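You operate a simulated robot arm through the tools that you are given. There is no shell and no other tool.

You are at the controls of a simulated robot arm. One attempt, no reset.

Task
Put things in order on the top of the grey table. At the end: the blue plug from the top of the grey table stands where the yellow earth clamp stood; the yellow earth clamp stands where the grey hub wheel stood; the green card from the top of the grey table stands where the blue plug stood; the red pad from the top of the grey table is in the grey used tray; the grey hub wheel from the top of the grey table stands where the red pad stood; whatever was shut is shut again. Leave all else as you found it, and nothing knocked over.

The check looks at the end state, three seconds after you hand in, the way a careful person would. Anything else that was tipped, shoved, dropped, spilled or broken makes it a failure.

Robot
A 7-joint arm with a two-finger parallel gripper, fixed in place. Base frame: the origin is at the foot of the arm, x ahead of it, y to its left, z up; the work surface is at about z = 0. Lengths are in mm, angles in rad, forces in N, time in s.
With the tool pointing down near the work surface it reaches from about 240 to 620 mm from the base axis. Its first joint turns from -1.152 to 1.152 rad. Payload 2.6 kg.
The tool frame sits at the grasp point between the pads (the TCP): z along the fingers, y along the line on which they close. The tips reach 30 mm beyond it. The gripper opens to 94 mm. The fingers are 28 mm wide and 10 mm thick; the gripper's body (50 by 96 mm) begins 55 mm behind the TCP.
Orientation is that of the tool frame in the base frame, as [roll, pitch, yaw] about the fixed x, y, z axes, in that order (R = Rz(yaw) Ry(pitch) Rx(roll)). With the fingers straight down and closing along the base's y, the tool's x points along the base's -x, its y along +y and its z along -z.

Tools
- The arm moves only by the tool nudge_tool. Its argument "plan" is a list of rows, each a list of 7 numbers: the turn, a rotation vector about the tool's x, y, z in units of 8 degrees (1.0 is 8 degrees), then the shift along the tool's x, y, z in units of 50 mm (1.0 is 50 mm), then the gripper command, from -1 (shut) to 1 (fully open), values between in proportion. In form: [[ax, ay, az, tx, ty, tz, hand], ...]. A call has 1 to 20 rows; each row shifts and turns the commanded pose from where the row before left it, along the tool's axes as they then stand. A call with a number of a shift or a turn outside -1 to 1 is refused whole. Each row takes 0.2 s and may step no farther than 50 mm and 0.15 rad from the row before; otherwise, or with a gripper value out of range, the whole call is refused. A pose out of reach is approached as far as the arm can. The call stops where the force on the tool passes 40 N (or 10 N more than at its start, if that is more) or the arm is blocked; 0.2 s more then pass. The fingers move at their own pace (about 72 mm/s each) and stop on an object; they squeeze with about 45 N. The grip force told is the motor's: it shows also when the fingers shut on nothing. Time passes only in rows, and 0.2 s behind the last, so rows that do not move let the fingers close. It gives the time, the measured TCP pose, the force on the tool (base axes), the opening and the grip force at its end, in the units of the frame above (readings bear some noise), with the torque about the TCP (base axes, N m) and any sound that the robot's microphone picked up.
- Cameras (640 x 400 px; columns grow to the right, rows downward): "scene" is fixed at [23.8, 431.4, 548.2]; the picture's right is [-0.84, -0.54, 0.00], its down [-0.39, 0.61, -0.69] and it looks along [0.37, -0.58, -0.72] (base axes); focal length 228 px, centre (320, 200). "wrist" rides on the gripper at [76, 14, -102] in the tool frame; the picture's right is [-0.18, 0.98, 0.00], its down [-0.75, -0.14, -0.64] and it looks along [-0.63, -0.12, 0.77] (tool axes); focal length 243 px, centre (320, 200). There is no depth. A picture from a camera that has moved, and an enlarged one, comes with that camera's place and axes in the base frame and with its lens.
- get_image(camera): a new picture of that camera. The clock stands still meanwhile.
- inspect(camera, box): a new picture of the part [left, top, right, bottom] of that camera's present view, enlarged. The clock stands still meanwhile.
- job_done(): hands the job in; it is judged then, once.

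Places have to be worked out from the pictures, the camera data and where the tool is seen. Open the gripper and draw the arm clear of the work before you hand the job in, unless the task says otherwise.

The tools are called after "Call:" by a JSON object that holds its "fn" and its "kwargs". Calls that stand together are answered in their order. nudge_tool: Moves the arm, as the interface text tells. Its arguments: {"type":"object","properties":{"plan":{"type":"array"}},"required":["plan"]} The other tools are called the same way: get_image (camera) takes a picture; inspect (camera, box) takes an enlarged picture of a part of a camera's view; job_done () hands the job in.

At the start:

```text
t: 0.0
position: [423.8, 59.8, 326.9]
tcp_rot: [-3.139, 0.001, 3.141]
wrist_force: [0.8, 0.3, -0.4]
moment: [-0.03, 0.0, 0.02]
finger_gap: 94.2
grip_force: 0.0
```

scene: 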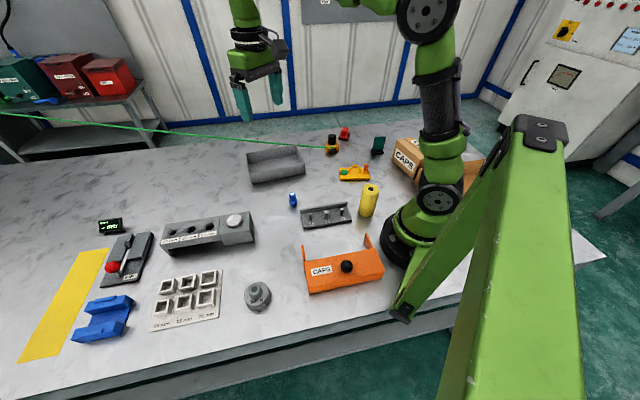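
wrist: 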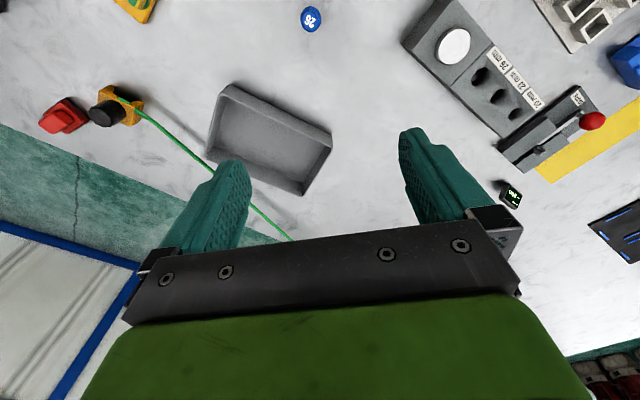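

I start by looking at the scene in enlarged parts to identify every object and its place.

Call:
{"fn": "inspect", "kwargs": {"camera": "scene", "box": [230, 110, 430, 235]}}

Call:
{"fn": "inspect", "kwargs": {"camera": "scene", "box": [60, 190, 300, 340]}}

Call:
{"fn": "inspect", "kwargs": {"camera": "scene", "box": [270, 180, 430, 300]}}

Call:
{"fn": "inspect", "kwargs": {"camera": "wrist", "box": [0, 0, 340, 212]}}

```text
3.20 times, centred on (330, 172) of scene
camera zoom: at [23.8, 431.4, 548.2], right [-0.84, -0.54, 0.0], down [-0.39, 0.61, -0.69], along [0.37, -0.58, -0.72], focal length 728 px, centre (288, 288)
```

zoom: 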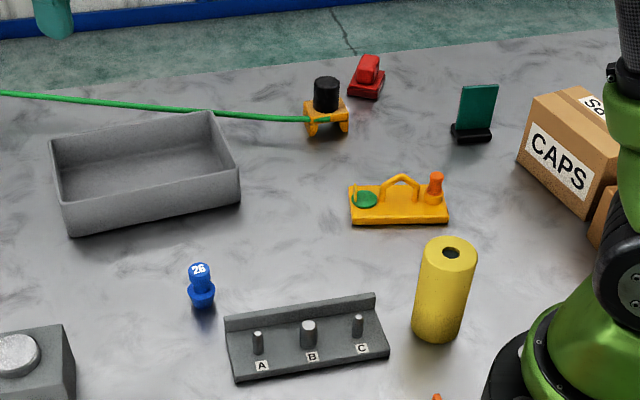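

```text
2.67 times, centred on (180, 265) of scene
camera zoom: at [23.8, 431.4, 548.2], right [-0.84, -0.54, 0.0], down [-0.39, 0.61, -0.69], along [0.37, -0.58, -0.72], focal length 607 px, centre (693, 27)
```

zoom: 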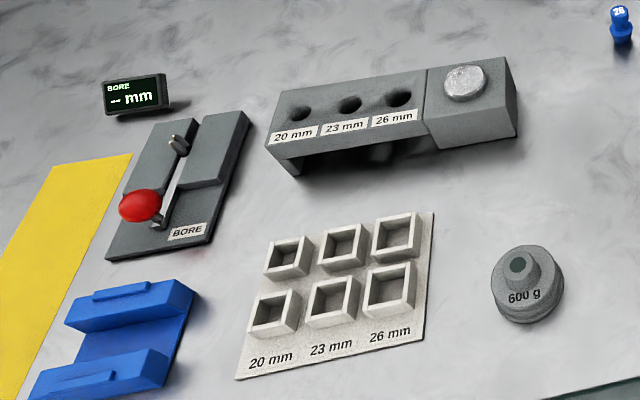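

```text
3.33 times, centred on (350, 240) of scene
camera zoom: at [23.8, 431.4, 548.2], right [-0.84, -0.54, 0.0], down [-0.39, 0.61, -0.69], along [0.37, -0.58, -0.72], focal length 758 px, centre (220, 67)
```

zoom: 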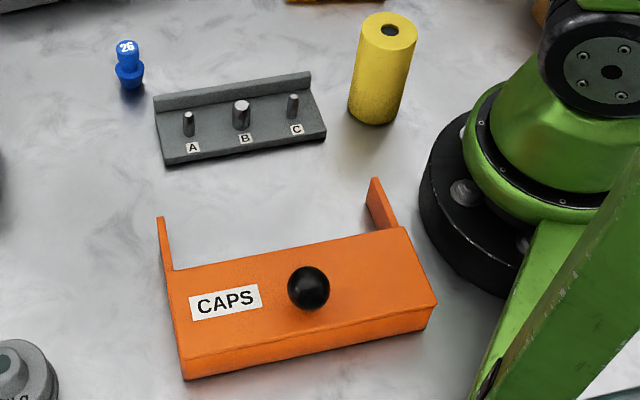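

```text
1.88 times, centred on (170, 106) of wrist
camera zoom: at [346.7, 72.8, 430.4], right [0.18, 0.98, 0.0], down [0.75, -0.14, 0.64], along [0.63, -0.12, -0.77], focal length 457 px, centre (602, 377)
```

zoom: 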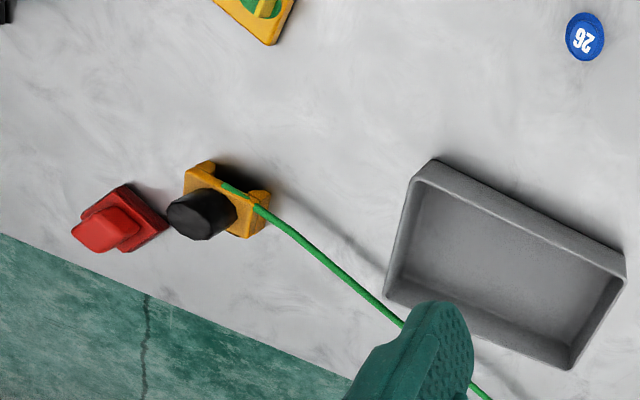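

The candidates are clear: red pad far right, clamp with a green cable, green card in a black foot, blue "26" plug, and a grey 600 g hub wheel. I look closer at the pad/clamp/card area and at where the cable runs.

Call:
{"fn": "inspect", "kwargs": {"camera": "scene", "box": [300, 115, 400, 178]}}

Call:
{"fn": "inspect", "kwargs": {"camera": "scene", "box": [0, 40, 240, 190]}}

Call:
{"fn": "inspect", "kwargs": {"camera": "scene", "box": [225, 270, 295, 320]}}

Call:
{"fn": "inspect", "kwargs": {"camera": "wrist", "box": [0, 60, 180, 172]}}

```text
6.35 times, centred on (350, 146) of scene
camera zoom: at [23.8, 431.4, 548.2], right [-0.84, -0.54, 0.0], down [-0.39, 0.61, -0.69], along [0.37, -0.58, -0.72], focal length 1444 px, centre (130, 540)
```

zoom: 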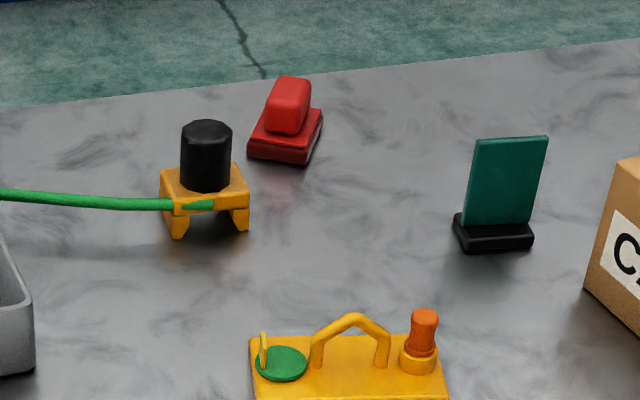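

```text
2.67 times, centred on (120, 115) of scene
camera zoom: at [23.8, 431.4, 548.2], right [-0.84, -0.54, 0.0], down [-0.39, 0.61, -0.69], along [0.37, -0.58, -0.72], focal length 607 px, centre (853, 427)
```

zoom: 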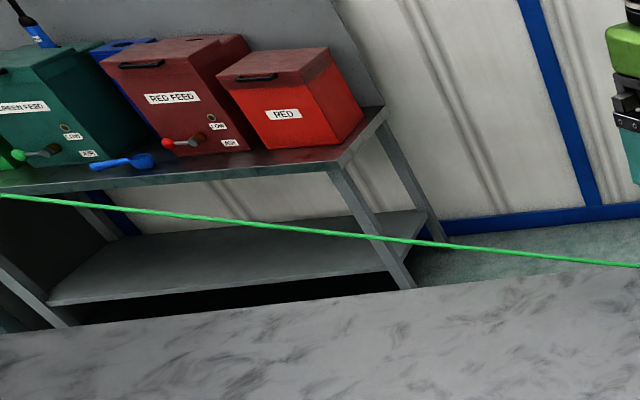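

```text
8.00 times, centred on (260, 295) of scene
camera zoom: at [23.8, 431.4, 548.2], right [-0.84, -0.54, 0.0], down [-0.39, 0.61, -0.69], along [0.37, -0.58, -0.72], focal length 1820 px, centre (800, -560)
```

zoom: 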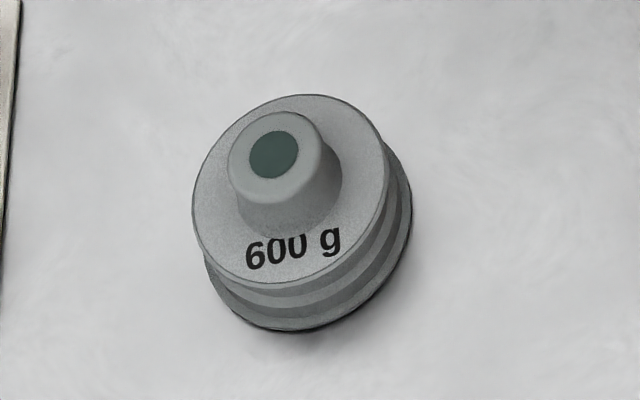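

```text
3.56 times, centred on (90, 116) of wrist
camera zoom: at [346.7, 72.8, 430.4], right [0.18, 0.98, 0.0], down [0.75, -0.14, 0.64], along [0.63, -0.12, -0.77], focal length 863 px, centre (1138, 499)
```

zoom: 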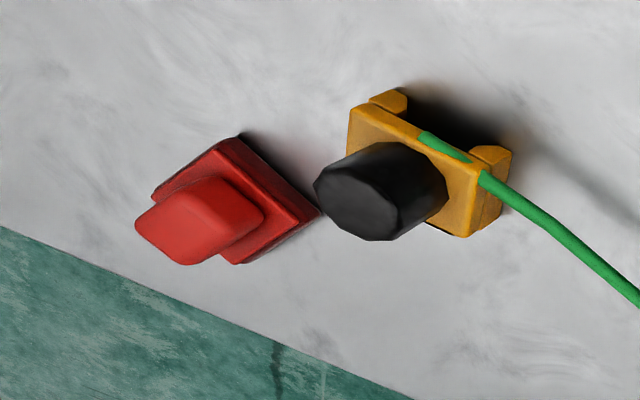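

The cable hangs in the air from the clamp toward a far point at +x,+y, so I'll stay well above it. I move the wrist to about (330,-310,300) for a closer view of the pad, clamp and card.

Call:
{"fn": "nudge_tool", "kwargs": {"plan": [[0, 0, 0, 0.235, -0.925, 0.0675, 1], [0, 0, 0, 0.235, -0.925, 0.0675, 1], [0, 0, 0, 0.235, -0.925, 0.0675, 1], [0, 0, 0, 0.235, -0.925, 0.0675, 1], [0, 0, 0, 0.235, -0.925, 0.0675, 1], [0, 0, 0, 0.235, -0.925, 0.0675, 1], [0, 0, 0, 0.235, -0.925, 0.0675, 1], [0, 0, 0, 0.235, -0.925, 0.0675, 1], [0, 0, 0, 0, 0, 0, 1]]}}

Call:
{"fn": "get_image", "kwargs": {"camera": "wrist"}}

Call:
{"fn": "get_image", "kwargs": {"camera": "scene"}}

```text
t: 2.0
position: [327.9, -310.7, 300.2]
tcp_rot: [3.14, 0.0, 3.141]
wrist_force: [0.0, 0.2, 0.3]
moment: [-0.01, -0.01, 0.0]
finger_gap: 94.0
grip_force: 0.0
```

```text
taken
camera wrist: at [251.6, -297.8, 403.4], right [0.18, 0.98, 0.0], down [0.75, -0.14, 0.64], along [0.63, -0.12, -0.77], focal length 243 px, centre (320, 200)
```

wrist: 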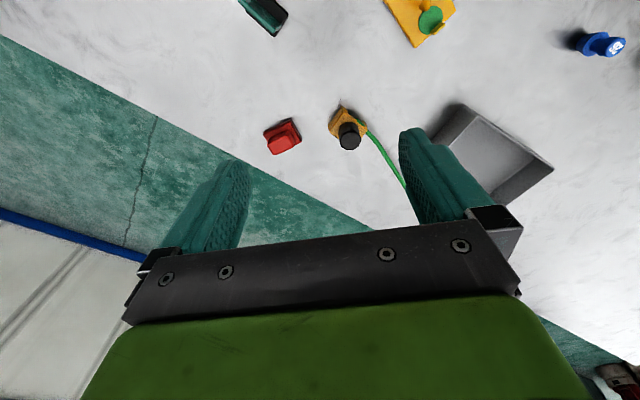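

```text
taken
```

scene: 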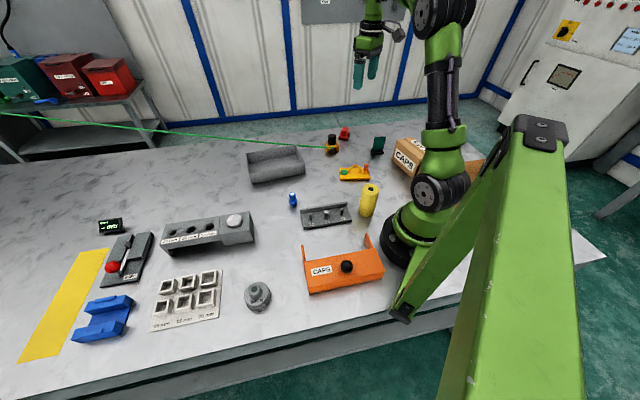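

I enlarge the wrist view to measure the pad, clamp and card more precisely.

Call:
{"fn": "inspect", "kwargs": {"camera": "wrist", "box": [240, 85, 400, 185]}}

Call:
{"fn": "inspect", "kwargs": {"camera": "wrist", "box": [220, 0, 380, 100]}}

Call:
{"fn": "inspect", "kwargs": {"camera": "wrist", "box": [420, 60, 640, 200]}}

```text
4.00 times, centred on (320, 135) of wrist
camera zoom: at [251.6, -297.8, 403.4], right [0.18, 0.98, 0.0], down [0.75, -0.14, 0.64], along [0.63, -0.12, -0.77], focal length 970 px, centre (320, 460)
```

zoom: 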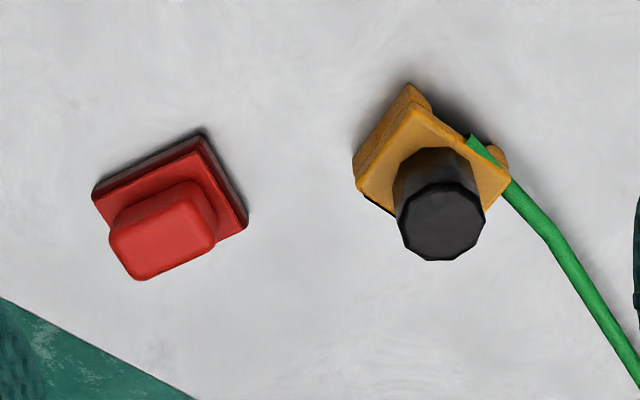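

```text
4.00 times, centred on (300, 50) of wrist
camera zoom: at [251.6, -297.8, 403.4], right [0.18, 0.98, 0.0], down [0.75, -0.14, 0.64], along [0.63, -0.12, -0.77], focal length 970 px, centre (400, 800)
```

zoom: 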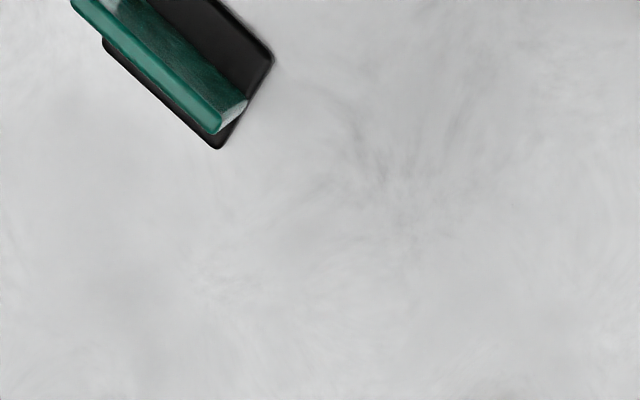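

```text
2.86 times, centred on (530, 130) of wrist
camera zoom: at [251.6, -297.8, 403.4], right [0.18, 0.98, 0.0], down [0.75, -0.14, 0.64], along [0.63, -0.12, -0.77], focal length 693 px, centre (-280, 400)
```

zoom: 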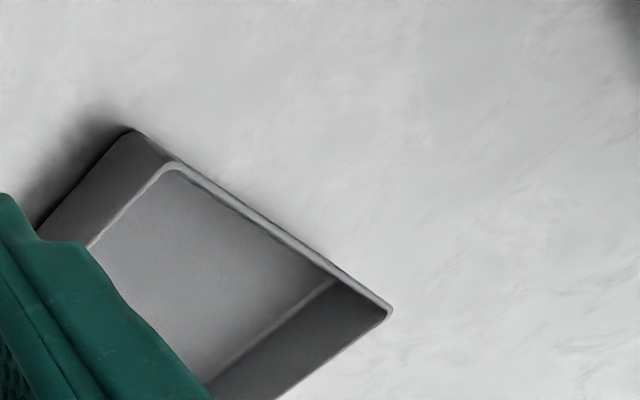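

Triangulation: pad centre ≈(424,-397) with handle top ≈45 mm, its long axis ~14° off the y axis; clamp knob top ≈(423,-284,66); tray centre ≈(534,-58). I move above the pad at z≈130 and turn 14° to line up, then look again.

Call:
{"fn": "nudge_tool", "kwargs": {"plan": [[0, 0, 0, -0.384, -0.34, 0.6, 0.4], [0, 0, 0, -0.384, -0.34, 0.6, 0.4], [0, 0, 0, -0.384, -0.34, 0.6, 0.4], [0, 0, 0, -0.384, -0.34, 0.6, 0.4], [0, 0, 0, -0.384, -0.34, 0.6, 0.4], [0, 0, -0.875, 0, 0, 0, 0.4], [0, 0, -0.875, 0, 0, 0.3, 0.4], [0, 0, 0, 0, 0, 0, 0.4]]}}

Call:
{"fn": "get_image", "kwargs": {"camera": "wrist"}}

Call:
{"fn": "inspect", "kwargs": {"camera": "scene", "box": [290, 90, 418, 170]}}

```text
t: 3.8
position: [424.4, -395.4, 135.1]
tcp_rot: [3.141, 0.0, -2.895]
wrist_force: [0.4, -0.5, -0.9]
moment: [-0.01, 0.02, 0.02]
finger_gap: 66.0
grip_force: 0.1
```

```text
taken
camera wrist: at [347.4, -401.4, 238.5], right [-0.06, 1.0, 0.0], down [0.77, 0.05, 0.64], along [0.64, 0.04, -0.77], focal length 243 px, centre (320, 200)
```

wrist: 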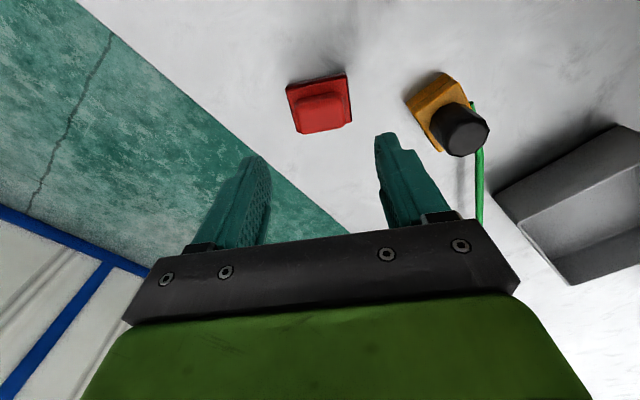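

```text
5.00 times, centred on (354, 130) of scene
camera zoom: at [23.8, 431.4, 548.2], right [-0.84, -0.54, 0.0], down [-0.39, 0.61, -0.69], along [0.37, -0.58, -0.72], focal length 1138 px, centre (150, 550)
```

zoom: 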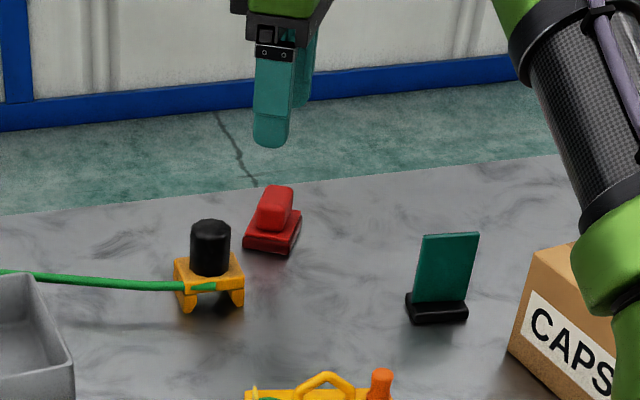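

The pad sits almost exactly below the tool; I enlarge to check alignment.

Call:
{"fn": "inspect", "kwargs": {"camera": "wrist", "box": [260, 50, 420, 150]}}

```text
4.00 times, centred on (340, 100) of wrist
camera zoom: at [347.4, -401.4, 238.5], right [-0.06, 1.0, 0.0], down [0.77, 0.05, 0.64], along [0.64, 0.04, -0.77], focal length 970 px, centre (240, 600)
```

zoom: 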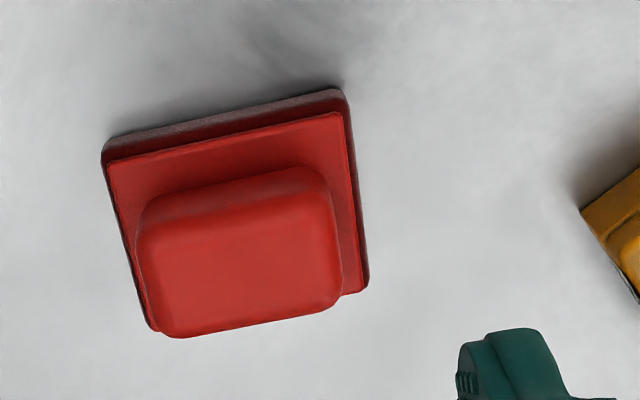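

Pad base centre ≈(428,-397), yaw ≈15°, aligned with the gripper. I go down to TCP z≈48 (tips ≈18, above the pad's base plate) and close on the handle.

Call:
{"fn": "nudge_tool", "kwargs": {"plan": [[0, 0, 0, -0.05, -0.02, 0.6, 0.4], [0, 0, 0, 0, 0, 0.6, 0.4], [0, 0, 0, 0, 0, 0.52, 0.4], [0, 0, 0, 0, 0, 0, 0.4], [0, 0, 0, 0, 0, 0, -1], [0, 0, 0, 0, 0, 0, -1], [0, 0, 0, 0, 0, 0, -1]]}}

Call:
{"fn": "get_image", "kwargs": {"camera": "wrist"}}

Call:
{"fn": "inspect", "kwargs": {"camera": "scene", "box": [290, 90, 418, 170]}}

```text
t: 5.4
position: [427.2, -395.6, 48.3]
tcp_rot: [-3.14, 0.0, -2.897]
wrist_force: [0.0, 0.1, -0.3]
moment: [-0.05, 0.02, 0.01]
finger_gap: 40.8
grip_force: 44.4
```

```text
taken
camera wrist: at [349.9, -401.3, 152.3], right [-0.06, 1.0, 0.0], down [0.77, 0.05, 0.64], along [0.64, 0.04, -0.77], focal length 243 px, centre (320, 200)
```

wrist: 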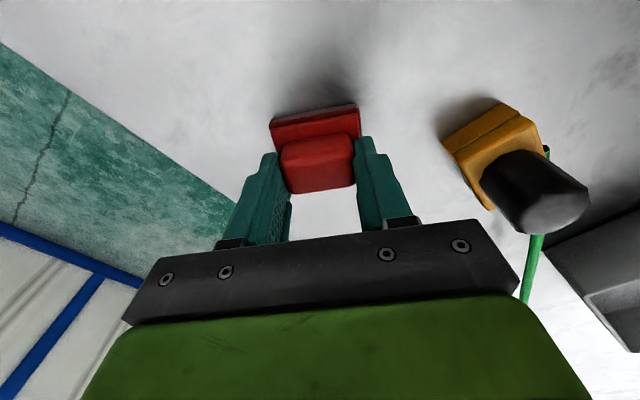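

```text
5.00 times, centred on (354, 130) of scene
camera zoom: at [23.8, 431.4, 548.2], right [-0.84, -0.54, 0.0], down [-0.39, 0.61, -0.69], along [0.37, -0.58, -0.72], focal length 1138 px, centre (150, 550)
```

zoom: 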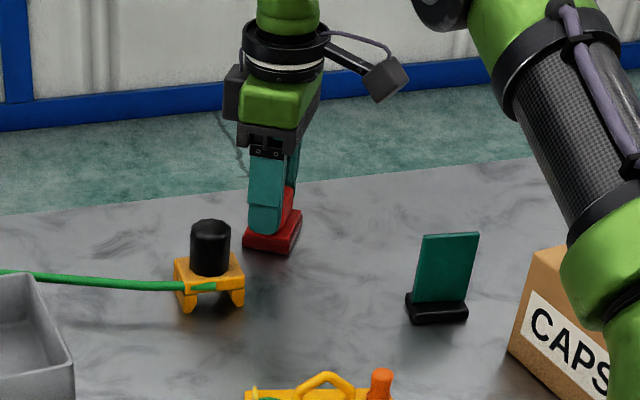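

The pad is gripped (40.8 mm, 44 N) at TCP (427,-396). I lift it to z≈220, well above the cable, and carry it to over the tray centre.

Call:
{"fn": "nudge_tool", "kwargs": {"plan": [[0, 0, 0, 0, 0, -0.4, -1], [0, 0, 0, 0, 0, -0.8, -1], [0, 0, 0, 0, 0, -0.8, -1], [0, 0, 0, 0, 0, -0.8, -1], [0, 0, 0, 0, 0, -0.6, -1], [0, 0, 0, -0.464, 0.755, 0, -1], [0, 0, 0, -0.464, 0.755, 0, -1], [0, 0, 0, -0.464, 0.755, 0, -1], [0, 0, 0, -0.464, 0.755, 0, -1], [0, 0, 0, -0.464, 0.755, 0, -1], [0, 0, 0, -0.464, 0.755, 0, -1], [0, 0, 0, -0.464, 0.755, 0, -1], [0, 0, 0, -0.464, 0.755, 0, -1], [0, 0, 0, 0, 0, 0, -1]]}}

Call:
{"fn": "get_image", "kwargs": {"camera": "wrist"}}

Call:
{"fn": "get_image", "kwargs": {"camera": "scene"}}

```text
t: 8.4
position: [534.2, -56.9, 218.9]
tcp_rot: [3.141, 0.001, -2.897]
wrist_force: [0.2, 0.1, -0.4]
moment: [0.0, -0.01, 0.04]
finger_gap: 40.6
grip_force: 45.0
```

```text
taken
camera wrist: at [456.9, -61.6, 322.2], right [-0.06, 1.0, 0.0], down [0.77, 0.04, 0.64], along [0.64, 0.04, -0.77], focal length 243 px, centre (320, 200)
```

wrist: 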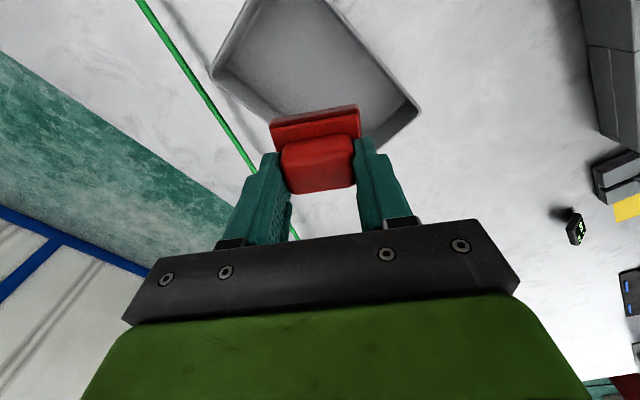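

```text
taken
```

scene: 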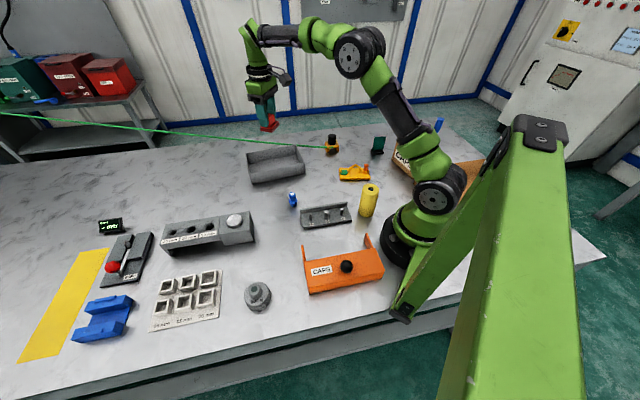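

Tray centre is directly below (its rim corners project where expected). I lower the pad into the tray to a few mm above the floor.

Call:
{"fn": "nudge_tool", "kwargs": {"plan": [[0, 0, 0, 0, 0, 0.7, -1], [0, 0, 0, 0, 0, 0.8, -1], [0, 0, 0, 0, 0, 0.8, -1], [0, 0, 0, 0, 0, 0.6, -1], [0, 0, 0, 0, 0, 0.28, -1], [0, 0, 0, 0, 0, 0, -1]]}}

Call:
{"fn": "inspect", "kwargs": {"camera": "scene", "box": [220, 90, 348, 200]}}

```text
t: 9.8
position: [533.7, -57.6, 59.5]
tcp_rot: [3.14, 0.001, -2.897]
wrist_force: [0.2, -0.2, -0.7]
moment: [0.0, 0.0, 0.0]
finger_gap: 40.4
grip_force: 45.3
```

```text
3.64 times, centred on (284, 145) of scene
camera zoom: at [23.8, 431.4, 548.2], right [-0.84, -0.54, 0.0], down [-0.39, 0.61, -0.69], along [0.37, -0.58, -0.72], focal length 827 px, centre (451, 400)
```

zoom: 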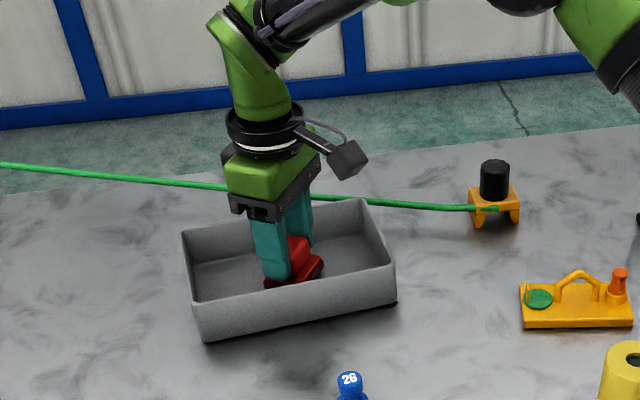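

The pad is inside the tray and no contact is felt yet. I step down gently in small increments to find the floor.

Call:
{"fn": "nudge_tool", "kwargs": {"plan": [[0, 0, 0, 0, 0, 0.05, -1], [0, 0, 0, 0, 0, 0.05, -1], [0, 0, 0, 0, 0, 0, -1]]}}

```text
t: 10.6
position: [533.5, -57.4, 55.5]
tcp_rot: [3.14, 0.0, -2.898]
wrist_force: [0.3, -0.8, -1.1]
moment: [0.0, -0.01, 0.02]
finger_gap: 40.6
grip_force: 45.3
```

Call:
{"fn": "nudge_tool", "kwargs": {"plan": [[0, 0, 0, 0, 0, 0.03, -1], [0, 0, 0, 0, 0, 0.03, -1], [0, 0, 0, 0, 0, 0, -1]]}}

```text
t: 11.4
position: [533.8, -58.2, 52.6]
tcp_rot: [-3.141, 0.002, -2.897]
wrist_force: [-0.7, -0.3, 5.2]
moment: [0.02, 0.09, -0.01]
finger_gap: 40.8
grip_force: 44.9
```

A light upward force of 5 N shows the pad has touched the tray floor. I open to about 62 mm, then rise straight up and look.

Call:
{"fn": "nudge_tool", "kwargs": {"plan": [[0, 0, 0, 0, 0, 0, -0.05], [0, 0, 0, 0, 0, 0, 0.3], [0, 0, 0, 0, 0, 0, 0.3], [0, 0, 0, 0, 0, -0.5, 0.3], [0, 0, 0, 0, 0, -0.8, 0.3], [0, 0, 0, 0, 0, -0.9, 0.3], [0, 0, 0, 0, 0, -0.9, 0.3], [0, 0, 0, 0, 0, -0.9, 0.3], [0, 0, 0, 0, 0, 0, 0.3]]}}

Call:
{"fn": "get_image", "kwargs": {"camera": "scene"}}

Call:
{"fn": "inspect", "kwargs": {"camera": "scene", "box": [220, 110, 348, 200]}}

```text
t: 13.4
position: [533.6, -57.4, 252.7]
tcp_rot: [3.141, 0.0, -2.898]
wrist_force: [-0.1, 0.4, -0.8]
moment: [-0.02, 0.02, -0.02]
finger_gap: 61.0
grip_force: 0.0
```

```text
taken
```

scene: 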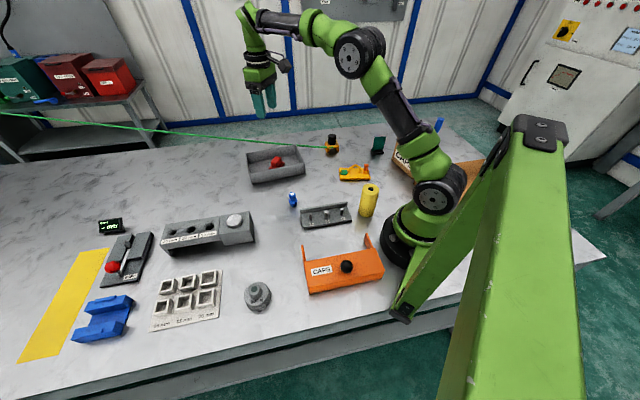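

```text
4.44 times, centred on (284, 155) of scene
camera zoom: at [23.8, 431.4, 548.2], right [-0.84, -0.54, 0.0], down [-0.39, 0.61, -0.69], along [0.37, -0.58, -0.72], focal length 1011 px, centre (480, 400)
```

zoom: 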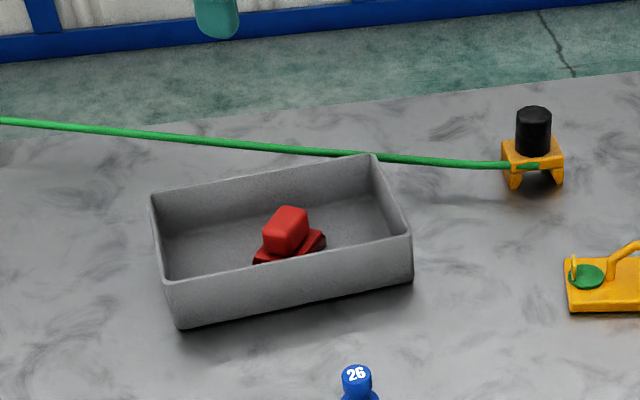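

The pad lies flat in the tray. I also notice something blue behind the arm near the CAPS boxes; I take a closer look before going for the hub wheel.

Call:
{"fn": "inspect", "kwargs": {"camera": "scene", "box": [380, 100, 508, 200]}}

Call:
{"fn": "get_image", "kwargs": {"camera": "wrist"}}

```text
4.00 times, centred on (444, 150) of scene
camera zoom: at [23.8, 431.4, 548.2], right [-0.84, -0.54, 0.0], down [-0.39, 0.61, -0.69], along [0.37, -0.58, -0.72], focal length 910 px, centre (-176, 400)
```

zoom: 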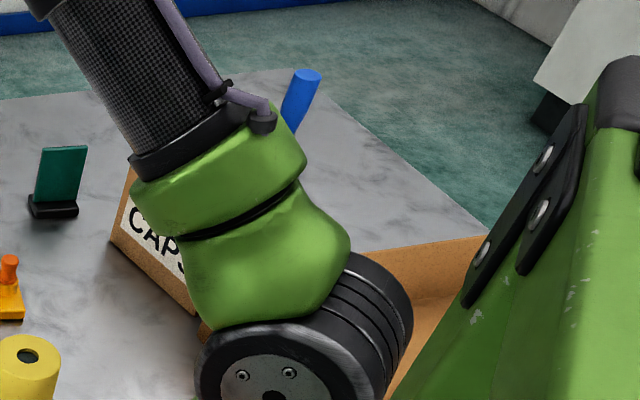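

```text
taken
camera wrist: at [456.3, -63.0, 354.8], right [-0.06, 1.0, 0.0], down [0.77, 0.05, 0.64], along [0.64, 0.04, -0.77], focal length 243 px, centre (320, 200)
```

wrist: 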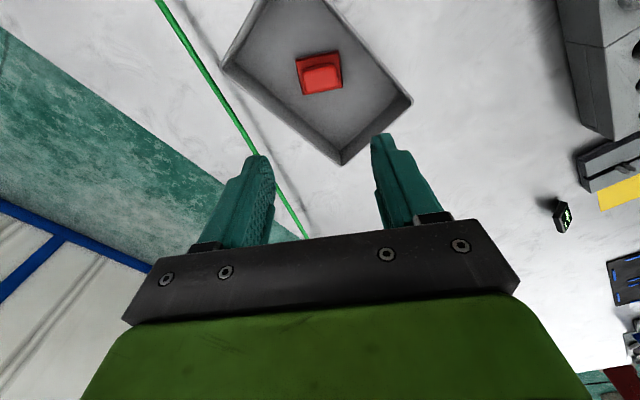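

The blue thing is a tall stick in a box, not the plug, so I leave it. Next is the hub wheel, estimated at (253,341) with hub top ≈57 mm; I travel high above everything and hover over it.

Call:
{"fn": "nudge_tool", "kwargs": {"plan": [[0, 0, 0, 0.2933, 0.7573, 0, 0.3], [0, 0, 0, 0.2933, 0.7573, 0, 0.3], [0, 0, 0, 0.2933, 0.7573, 0, 0.3], [0, 0, 0, 0.2933, 0.7573, 0, 0.3], [0, 0, 0, 0.2933, 0.7573, 0, 0.3], [0, 0, 0, 0.2933, 0.7573, 0, 0.3], [0, 0, 0, 0.2933, 0.7573, 0, 0.3], [0, 0, 0, 0.2933, 0.7573, 0, 0.3], [0, 0, 0, 0.2933, 0.7573, 0, 0.3], [0, 0, 0, 0.2933, 0.7573, 0, 0.3], [0, 0, 0, 0.2933, 0.7573, 0, 0.3], [0, 0, 0, 0.2933, 0.7573, 0, 0.3], [0, 0, 0, 0, 0, 0.727, 0.3], [0, 0, 0, 0, 0, 0.727, 0.3], [0, 0, 0, 0, 0, 0, 0.3]]}}

Call:
{"fn": "get_image", "kwargs": {"camera": "wrist"}}

Call:
{"fn": "get_image", "kwargs": {"camera": "scene"}}

```text
t: 16.6
position: [252.2, 340.4, 178.5]
tcp_rot: [3.14, 0.0, -2.898]
wrist_force: [0.5, 0.3, 0.4]
moment: [0.01, -0.06, 0.0]
finger_gap: 61.4
grip_force: 0.1
```

```text
taken
camera wrist: at [174.7, 335.4, 281.5], right [-0.06, 1.0, 0.0], down [0.77, 0.05, 0.64], along [0.64, 0.04, -0.77], focal length 243 px, centre (320, 200)
```

wrist: 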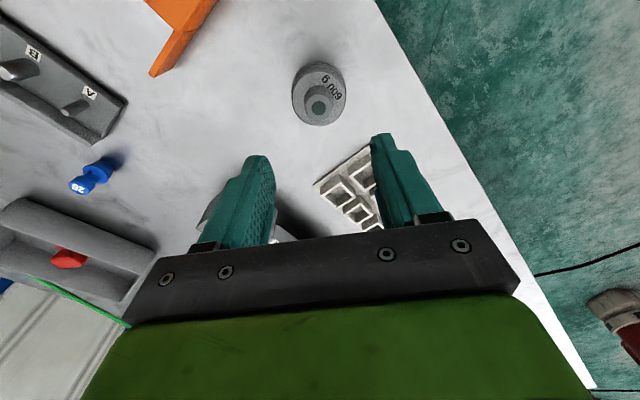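

```text
taken
```

scene: 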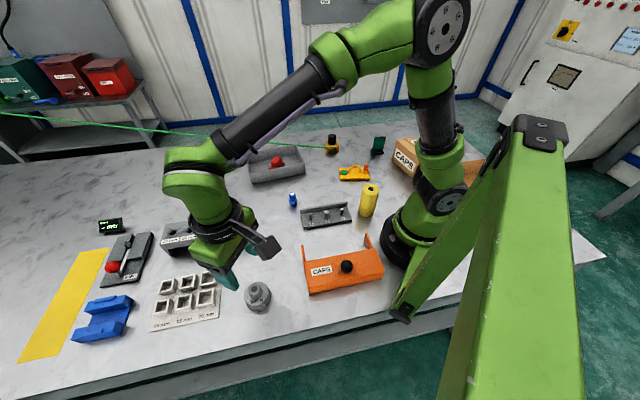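

I enlarge the wheel in the wrist view to get its centre.

Call:
{"fn": "inspect", "kwargs": {"camera": "wrist", "box": [256, 50, 384, 130]}}

```text
5.00 times, centred on (320, 90) of wrist
camera zoom: at [174.7, 335.4, 281.5], right [-0.06, 1.0, 0.0], down [0.77, 0.05, 0.64], along [0.64, 0.04, -0.77], focal length 1213 px, centre (320, 750)
```

zoom: 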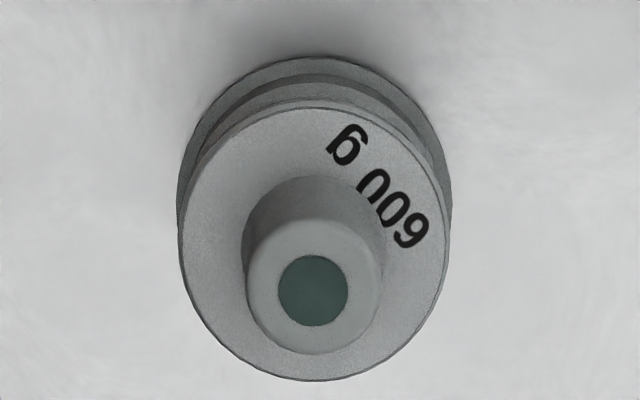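

Wheel centre works out to (252.7,338.2), hub ⌀≈25, disc top ≈30 mm, hub top ≈57 mm. I shift 2 mm, descend to TCP z≈65 (tips 35, above the disc) and close on the hub.

Call:
{"fn": "nudge_tool", "kwargs": {"plan": [[0, 0, 0, 0, -0.045, 0.6, 0.2], [0, 0, 0, 0, 0, 0.7, 0.2], [0, 0, 0, 0, 0, 0.6, 0.2], [0, 0, 0, 0, 0, 0.37, 0.2], [0, 0, 0, 0, 0, 0, 0.2], [0, 0, 0, 0, 0, 0, -1], [0, 0, 0, 0, 0, 0, -1], [0, 0, 0, 0, 0, 0, -1], [0, 0, 0, 0, 0, 0, -1]]}}

Call:
{"fn": "get_image", "kwargs": {"camera": "wrist"}}

Call:
{"fn": "inspect", "kwargs": {"camera": "scene", "box": [190, 230, 318, 320]}}

```text
t: 18.6
position: [252.9, 339.4, 64.3]
tcp_rot: [3.141, 0.0, -2.898]
wrist_force: [0.5, 0.9, -0.7]
moment: [0.03, 0.02, 0.02]
finger_gap: 25.0
grip_force: 45.1
```

```text
taken
camera wrist: at [175.7, 333.9, 168.5], right [-0.06, 1.0, 0.0], down [0.77, 0.05, 0.64], along [0.64, 0.04, -0.77], focal length 243 px, centre (320, 200)
```

wrist: 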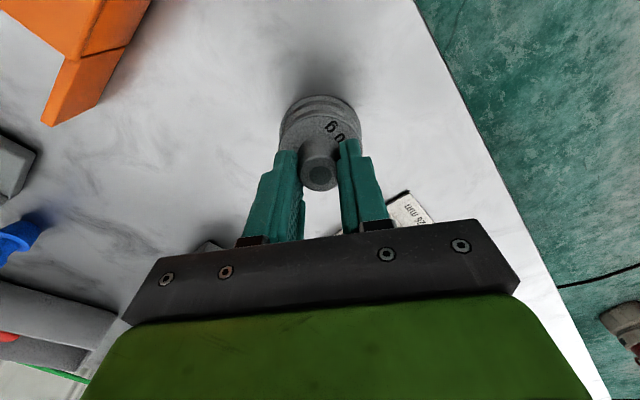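

```text
4.44 times, centred on (254, 275) of scene
camera zoom: at [23.8, 431.4, 548.2], right [-0.84, -0.54, 0.0], down [-0.39, 0.61, -0.69], along [0.37, -0.58, -0.72], focal length 1011 px, centre (613, -133)
```

zoom: 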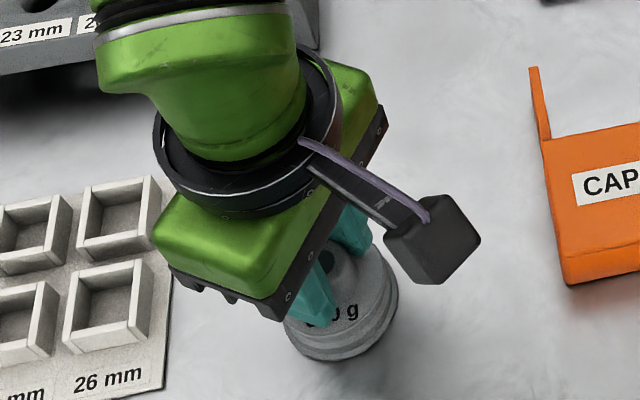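

Hub gripped at 25.0 mm; wheel place recorded as ≈(252.8,338.7). I lift to z≈225 and begin carrying it toward the former pad place (427.5,-396.5).

Call:
{"fn": "nudge_tool", "kwargs": {"plan": [[0, 0, 0, 0, 0, -0.3, -1], [0, 0, 0, 0, 0, -0.7, -1], [0, 0, 0, 0, 0, -0.8, -1], [0, 0, 0, 0, 0, -0.8, -1], [0, 0, 0, 0, 0, -0.62, -1], [0, 0, 0, 0.0096, -0.8898, 0, -1], [0, 0, 0, 0.0096, -0.8898, 0, -1], [0, 0, 0, 0.0096, -0.8898, 0, -1], [0, 0, 0, 0.0096, -0.8898, 0, -1], [0, 0, 0, 0.0096, -0.8898, 0, -1], [0, 0, 0, 0.0096, -0.8898, 0, -1], [0, 0, 0, 0.0096, -0.8898, 0, -1], [0, 0, 0, 0.0096, -0.8898, 0, -1], [0, 0, 0, 0, 0, 0, -1]]}}

Call:
{"fn": "get_image", "kwargs": {"camera": "scene"}}

```text
t: 21.6
position: [335.9, -7.9, 225.0]
tcp_rot: [3.142, -0.001, -2.898]
wrist_force: [-0.1, -0.4, -6.7]
moment: [-0.01, -0.02, -0.01]
finger_gap: 25.2
grip_force: 45.3
```

```text
taken
```

scene: 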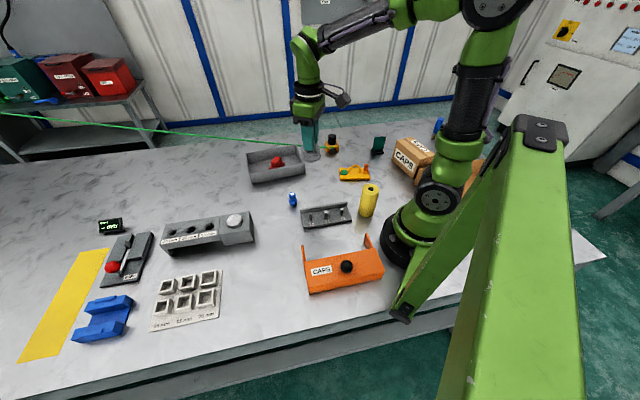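

The wheel is firmly held (6.7 N weight). I carry on the remaining way to above the pad place.

Call:
{"fn": "nudge_tool", "kwargs": {"plan": [[0, 0, 0, 0.011, -0.887, 0, -1], [0, 0, 0, 0.011, -0.887, 0, -1], [0, 0, 0, 0.011, -0.887, 0, -1], [0, 0, 0, 0.011, -0.887, 0, -1], [0, 0, 0, 0.011, -0.887, 0, -1], [0, 0, 0, 0.011, -0.887, 0, -1], [0, 0, 0, 0.011, -0.887, 0, -1], [0, 0, 0, 0.011, -0.887, 0, -1], [0, 0, 0, 0.011, -0.887, 0, -1], [0, 0, 0, 0, 0, 0, -1]]}}

Call:
{"fn": "get_image", "kwargs": {"camera": "wrist"}}

Call:
{"fn": "get_image", "kwargs": {"camera": "scene"}}

```text
t: 23.8
position: [426.3, -396.7, 225.1]
tcp_rot: [3.139, -0.003, -2.898]
wrist_force: [-0.4, 0.4, -5.4]
moment: [-0.03, 0.0, 0.0]
finger_gap: 25.0
grip_force: 45.3
```

```text
taken
camera wrist: at [349.9, -402.8, 329.3], right [-0.06, 1.0, 0.0], down [0.77, 0.04, 0.64], along [0.64, 0.04, -0.77], focal length 243 px, centre (320, 200)
```

wrist: 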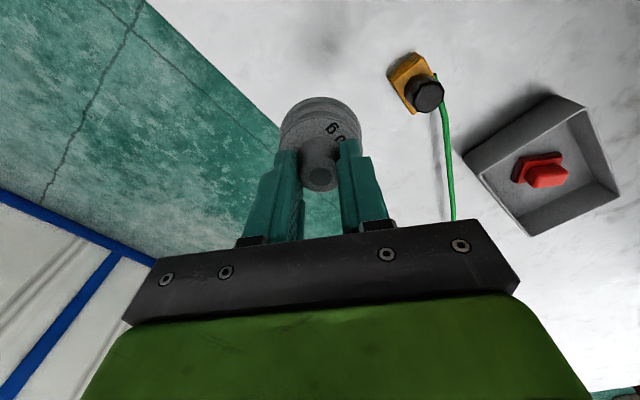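

```text
taken
```

scene: 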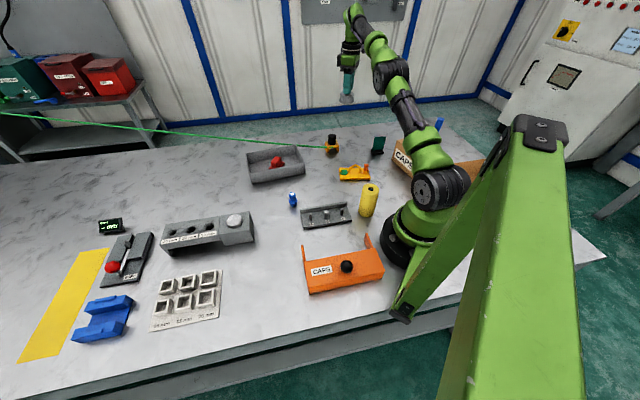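

All clear. I lower the wheel to about 4 mm above the table, then feel for contact.

Call:
{"fn": "nudge_tool", "kwargs": {"plan": [[0, 0, 0, -0.02, 0, 0.6, -1], [0, 0, 0, 0, 0, 0.8, -1], [0, 0, 0, 0, 0, 0.8, -1], [0, 0, 0, 0, 0, 0.6, -1], [0, 0, 0, 0, 0, 0.3, -1], [0, 0, 0, 0, 0, 0.06, -1], [0, 0, 0, 0, 0, 0, -1]]}}

Call:
{"fn": "inspect", "kwargs": {"camera": "scene", "box": [290, 90, 418, 170]}}

```text
t: 25.4
position: [428.6, -396.6, 67.7]
tcp_rot: [3.14, 0.0, -2.897]
wrist_force: [-0.6, 0.5, -6.0]
moment: [-0.02, 0.0, 0.02]
finger_gap: 25.1
grip_force: 45.2
```

```text
5.00 times, centred on (354, 130) of scene
camera zoom: at [23.8, 431.3, 548.2], right [-0.84, -0.54, 0.0], down [-0.39, 0.61, -0.69], along [0.37, -0.58, -0.72], focal length 1138 px, centre (150, 550)
```

zoom: 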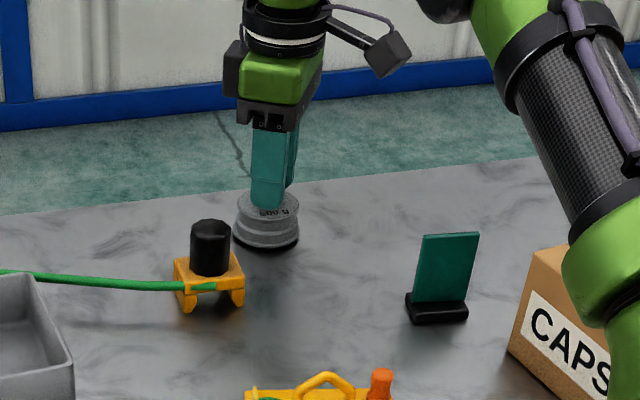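

Call:
{"fn": "nudge_tool", "kwargs": {"plan": [[0, 0, 0, 0, 0, 0.03, -1], [0, 0, 0, 0, 0, 0.03, -1], [0, 0, 0, 0, 0, 0, -1]]}}

```text
t: 26.2
position: [428.3, -396.2, 66.3]
tcp_rot: [-3.14, -0.001, -2.898]
wrist_force: [-0.6, -0.1, -7.0]
moment: [0.0, -0.02, 0.0]
finger_gap: 24.9
grip_force: 44.8
```

Still hanging freely (−7 N). I step down another couple of mm.

Call:
{"fn": "nudge_tool", "kwargs": {"plan": [[0, 0, 0, 0, 0, 0.02, -1], [0, 0, 0, 0, 0, 0.02, -1], [0, 0, 0, 0, 0, 0, -1]]}}

```text
t: 27.0
position: [429.4, -397.1, 65.6]
tcp_rot: [-3.141, 0.003, -2.896]
wrist_force: [-5.6, 3.1, 10.0]
moment: [0.62, 0.27, 0.11]
finger_gap: 24.9
grip_force: 45.0
```

Contact with the table. I ease up half a millimetre, open the fingers and rise straight up.

Call:
{"fn": "nudge_tool", "kwargs": {"plan": [[0, 0, 0, 0, 0, -0.01, -1], [0, 0, 0, 0, 0, 0, -0.3], [0, 0, 0, 0, 0, 0, 0.1], [0, 0, 0, 0, 0, 0, 0.1], [0, 0, 0, 0, 0, -0.5, 0.1], [0, 0, 0, 0, 0, -0.8, 0.1], [0, 0, 0, 0, 0, -0.9, 0.1], [0, 0, 0, 0, 0, 0, 0.1]]}}

Call:
{"fn": "get_image", "kwargs": {"camera": "wrist"}}

Call:
{"fn": "inspect", "kwargs": {"camera": "scene", "box": [290, 90, 418, 170]}}

```text
t: 28.8
position: [429.0, -395.3, 175.2]
tcp_rot: [-3.142, 0.0, -2.897]
wrist_force: [-0.8, 0.4, -0.5]
moment: [-0.03, 0.0, -0.01]
finger_gap: 51.8
grip_force: 0.1
```

```text
taken
camera wrist: at [352.3, -400.7, 278.1], right [-0.06, 1.0, 0.0], down [0.77, 0.04, 0.64], along [0.64, 0.04, -0.77], focal length 243 px, centre (320, 200)
```

wrist: 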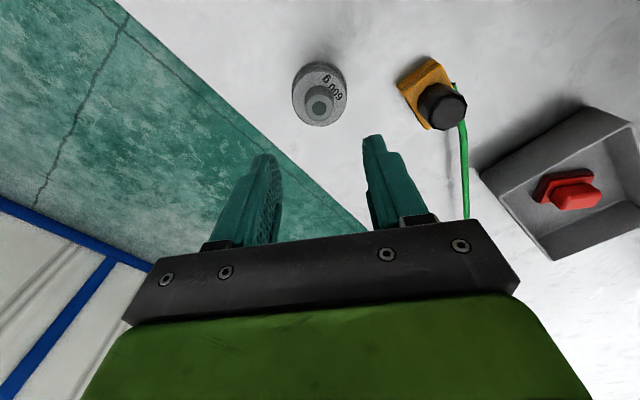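

```text
5.00 times, centred on (354, 130) of scene
camera zoom: at [23.8, 431.4, 548.2], right [-0.84, -0.54, 0.0], down [-0.39, 0.61, -0.69], along [0.37, -0.58, -0.72], focal length 1138 px, centre (150, 550)
```

zoom: 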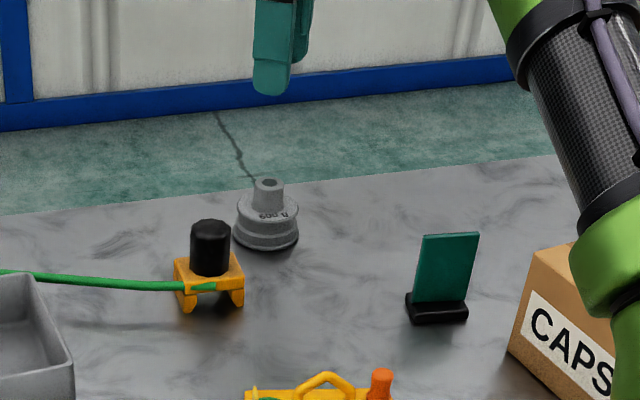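

The wheel stands upright at the pad's former place. Now I move above the clamp to measure it.

Call:
{"fn": "nudge_tool", "kwargs": {"plan": [[0, 0, 0, -0.13, 0.743, -0.1, 0.4], [0, 0, 0, -0.13, 0.743, -0.1, 0.4], [0, 0, 0, -0.13, 0.743, -0.1, 0.4], [0, 0, 0, 0, 0, 0, 0.4]]}}

Call:
{"fn": "get_image", "kwargs": {"camera": "wrist"}}

Call:
{"fn": "inspect", "kwargs": {"camera": "wrist", "box": [240, 40, 400, 140]}}

```text
t: 29.8
position: [420.9, -281.5, 189.4]
tcp_rot: [3.141, -0.001, -2.897]
wrist_force: [-0.7, -0.2, -0.6]
moment: [0.0, -0.02, 0.03]
finger_gap: 65.8
grip_force: 0.2
```

```text
taken
camera wrist: at [343.6, -287.6, 292.6], right [-0.06, 1.0, 0.0], down [0.77, 0.04, 0.64], along [0.64, 0.04, -0.77], focal length 243 px, centre (320, 200)
```

wrist: 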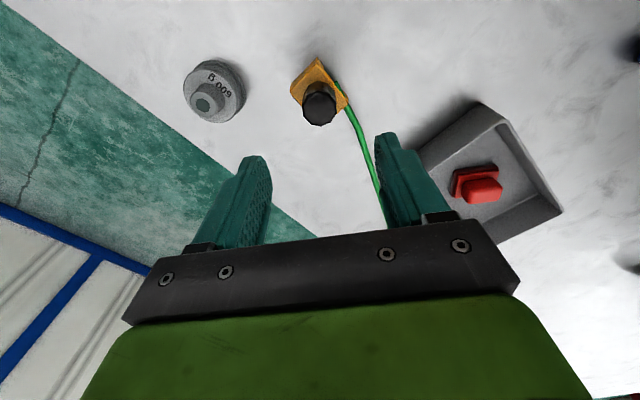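

```text
4.00 times, centred on (320, 90) of wrist
camera zoom: at [343.6, -287.6, 292.6], right [-0.06, 1.0, 0.0], down [0.77, 0.04, 0.64], along [0.64, 0.04, -0.77], focal length 970 px, centre (320, 640)
```

zoom: 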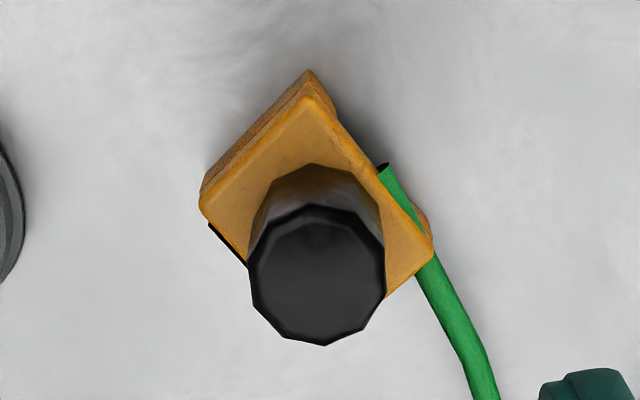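

Clamp: knob centre (422.9,-284.1), ⌀≈32, knob from ≈30 to 66 mm; plate 38×46 mm at ≈47° with the cable on its side at z≈22. I shift over it and go down to TCP z≈68 (tips 38, above plate and cable), then close on the knob.

Call:
{"fn": "nudge_tool", "kwargs": {"plan": [[0, 0, 0, -0.026, -0.06, 0.5, 0.15], [0, 0, 0, 0, 0, 0.7, 0.15], [0, 0, 0, 0, 0, 0.7, 0.15], [0, 0, 0, 0, 0, 0.53, 0.15], [0, 0, 0, 0, 0, 0, 0.15]]}}

Call:
{"fn": "get_image", "kwargs": {"camera": "wrist"}}

Call:
{"fn": "inspect", "kwargs": {"camera": "scene", "box": [290, 90, 418, 170]}}

```text
t: 31.0
position: [423.7, -285.8, 67.3]
tcp_rot: [-3.142, 0.0, -2.896]
wrist_force: [0.2, 0.7, -0.2]
moment: [0.01, 0.03, -0.01]
finger_gap: 54.3
grip_force: 0.1
```

```text
taken
camera wrist: at [345.4, -291.2, 170.1], right [-0.06, 1.0, 0.0], down [0.77, 0.04, 0.64], along [0.64, 0.04, -0.77], focal length 243 px, centre (320, 200)
```

wrist: 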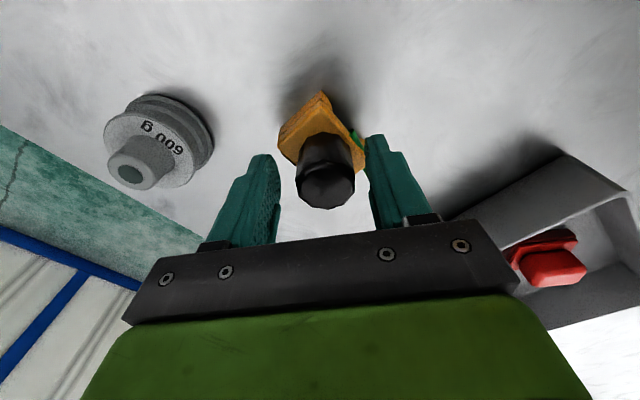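

```text
5.00 times, centred on (354, 130) of scene
camera zoom: at [23.8, 431.4, 548.2], right [-0.84, -0.54, 0.0], down [-0.39, 0.61, -0.69], along [0.37, -0.58, -0.72], focal length 1138 px, centre (150, 550)
```

zoom: 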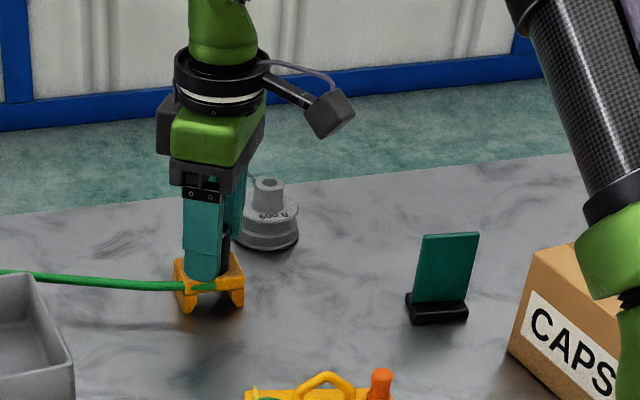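

The knob sits ~2 mm toward the right finger; I shift by 2 mm and close.

Call:
{"fn": "nudge_tool", "kwargs": {"plan": [[0, 0, 0, 0, 0.04, 0, 0.15], [0, 0, 0, 0, 0, 0, -1], [0, 0, 0, 0, 0, 0, -1], [0, 0, 0, 0, 0, 0, -1]]}}

Call:
{"fn": "get_image", "kwargs": {"camera": "wrist"}}

```text
t: 32.0
position: [423.3, -284.5, 65.9]
tcp_rot: [-3.141, 0.0, -2.898]
wrist_force: [-0.6, 0.6, 0.0]
moment: [0.04, -0.08, 0.05]
finger_gap: 32.1
grip_force: 45.2
```

```text
taken
camera wrist: at [345.0, -289.1, 170.7], right [-0.06, 1.0, 0.0], down [0.77, 0.05, 0.64], along [0.64, 0.04, -0.77], focal length 243 px, centre (320, 200)
```

wrist: 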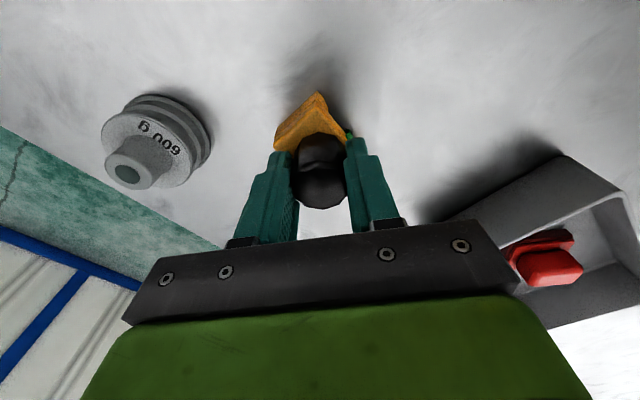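

Knob gripped (32.1 mm). I lift gently a few cm and read the force to see whether the cable or the table resists.

Call:
{"fn": "nudge_tool", "kwargs": {"plan": [[0, 0, 0, 0, 0, -0.1, -1], [0, 0, 0, 0, 0, -0.2, -1], [0, 0, 0, 0, 0, -0.3, -1], [0, 0, 0, 0, 0, -0.4, -1], [0, 0, 0, 0, 0, 0, -1]]}}

Call:
{"fn": "inspect", "kwargs": {"camera": "scene", "box": [200, 70, 400, 180]}}

```text
t: 33.2
position: [421.9, -284.7, 116.6]
tcp_rot: [-3.141, 0.0, -2.898]
wrist_force: [0.7, -0.4, -1.5]
moment: [0.0, -0.02, 0.0]
finger_gap: 31.9
grip_force: 45.2
```

```text
3.20 times, centred on (300, 125) of scene
camera zoom: at [23.8, 431.4, 548.2], right [-0.84, -0.54, 0.0], down [-0.39, 0.61, -0.69], along [0.37, -0.58, -0.72], focal length 728 px, centre (384, 440)
```

zoom: 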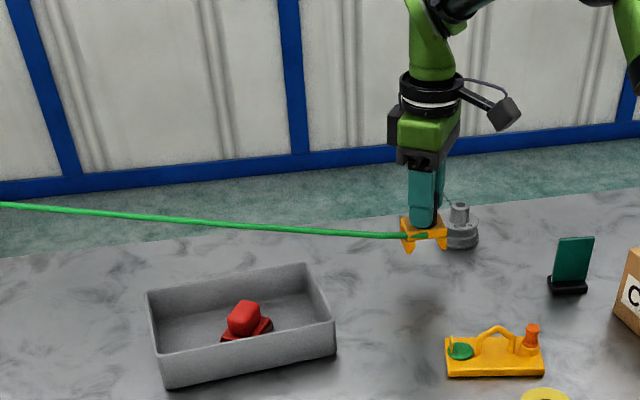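

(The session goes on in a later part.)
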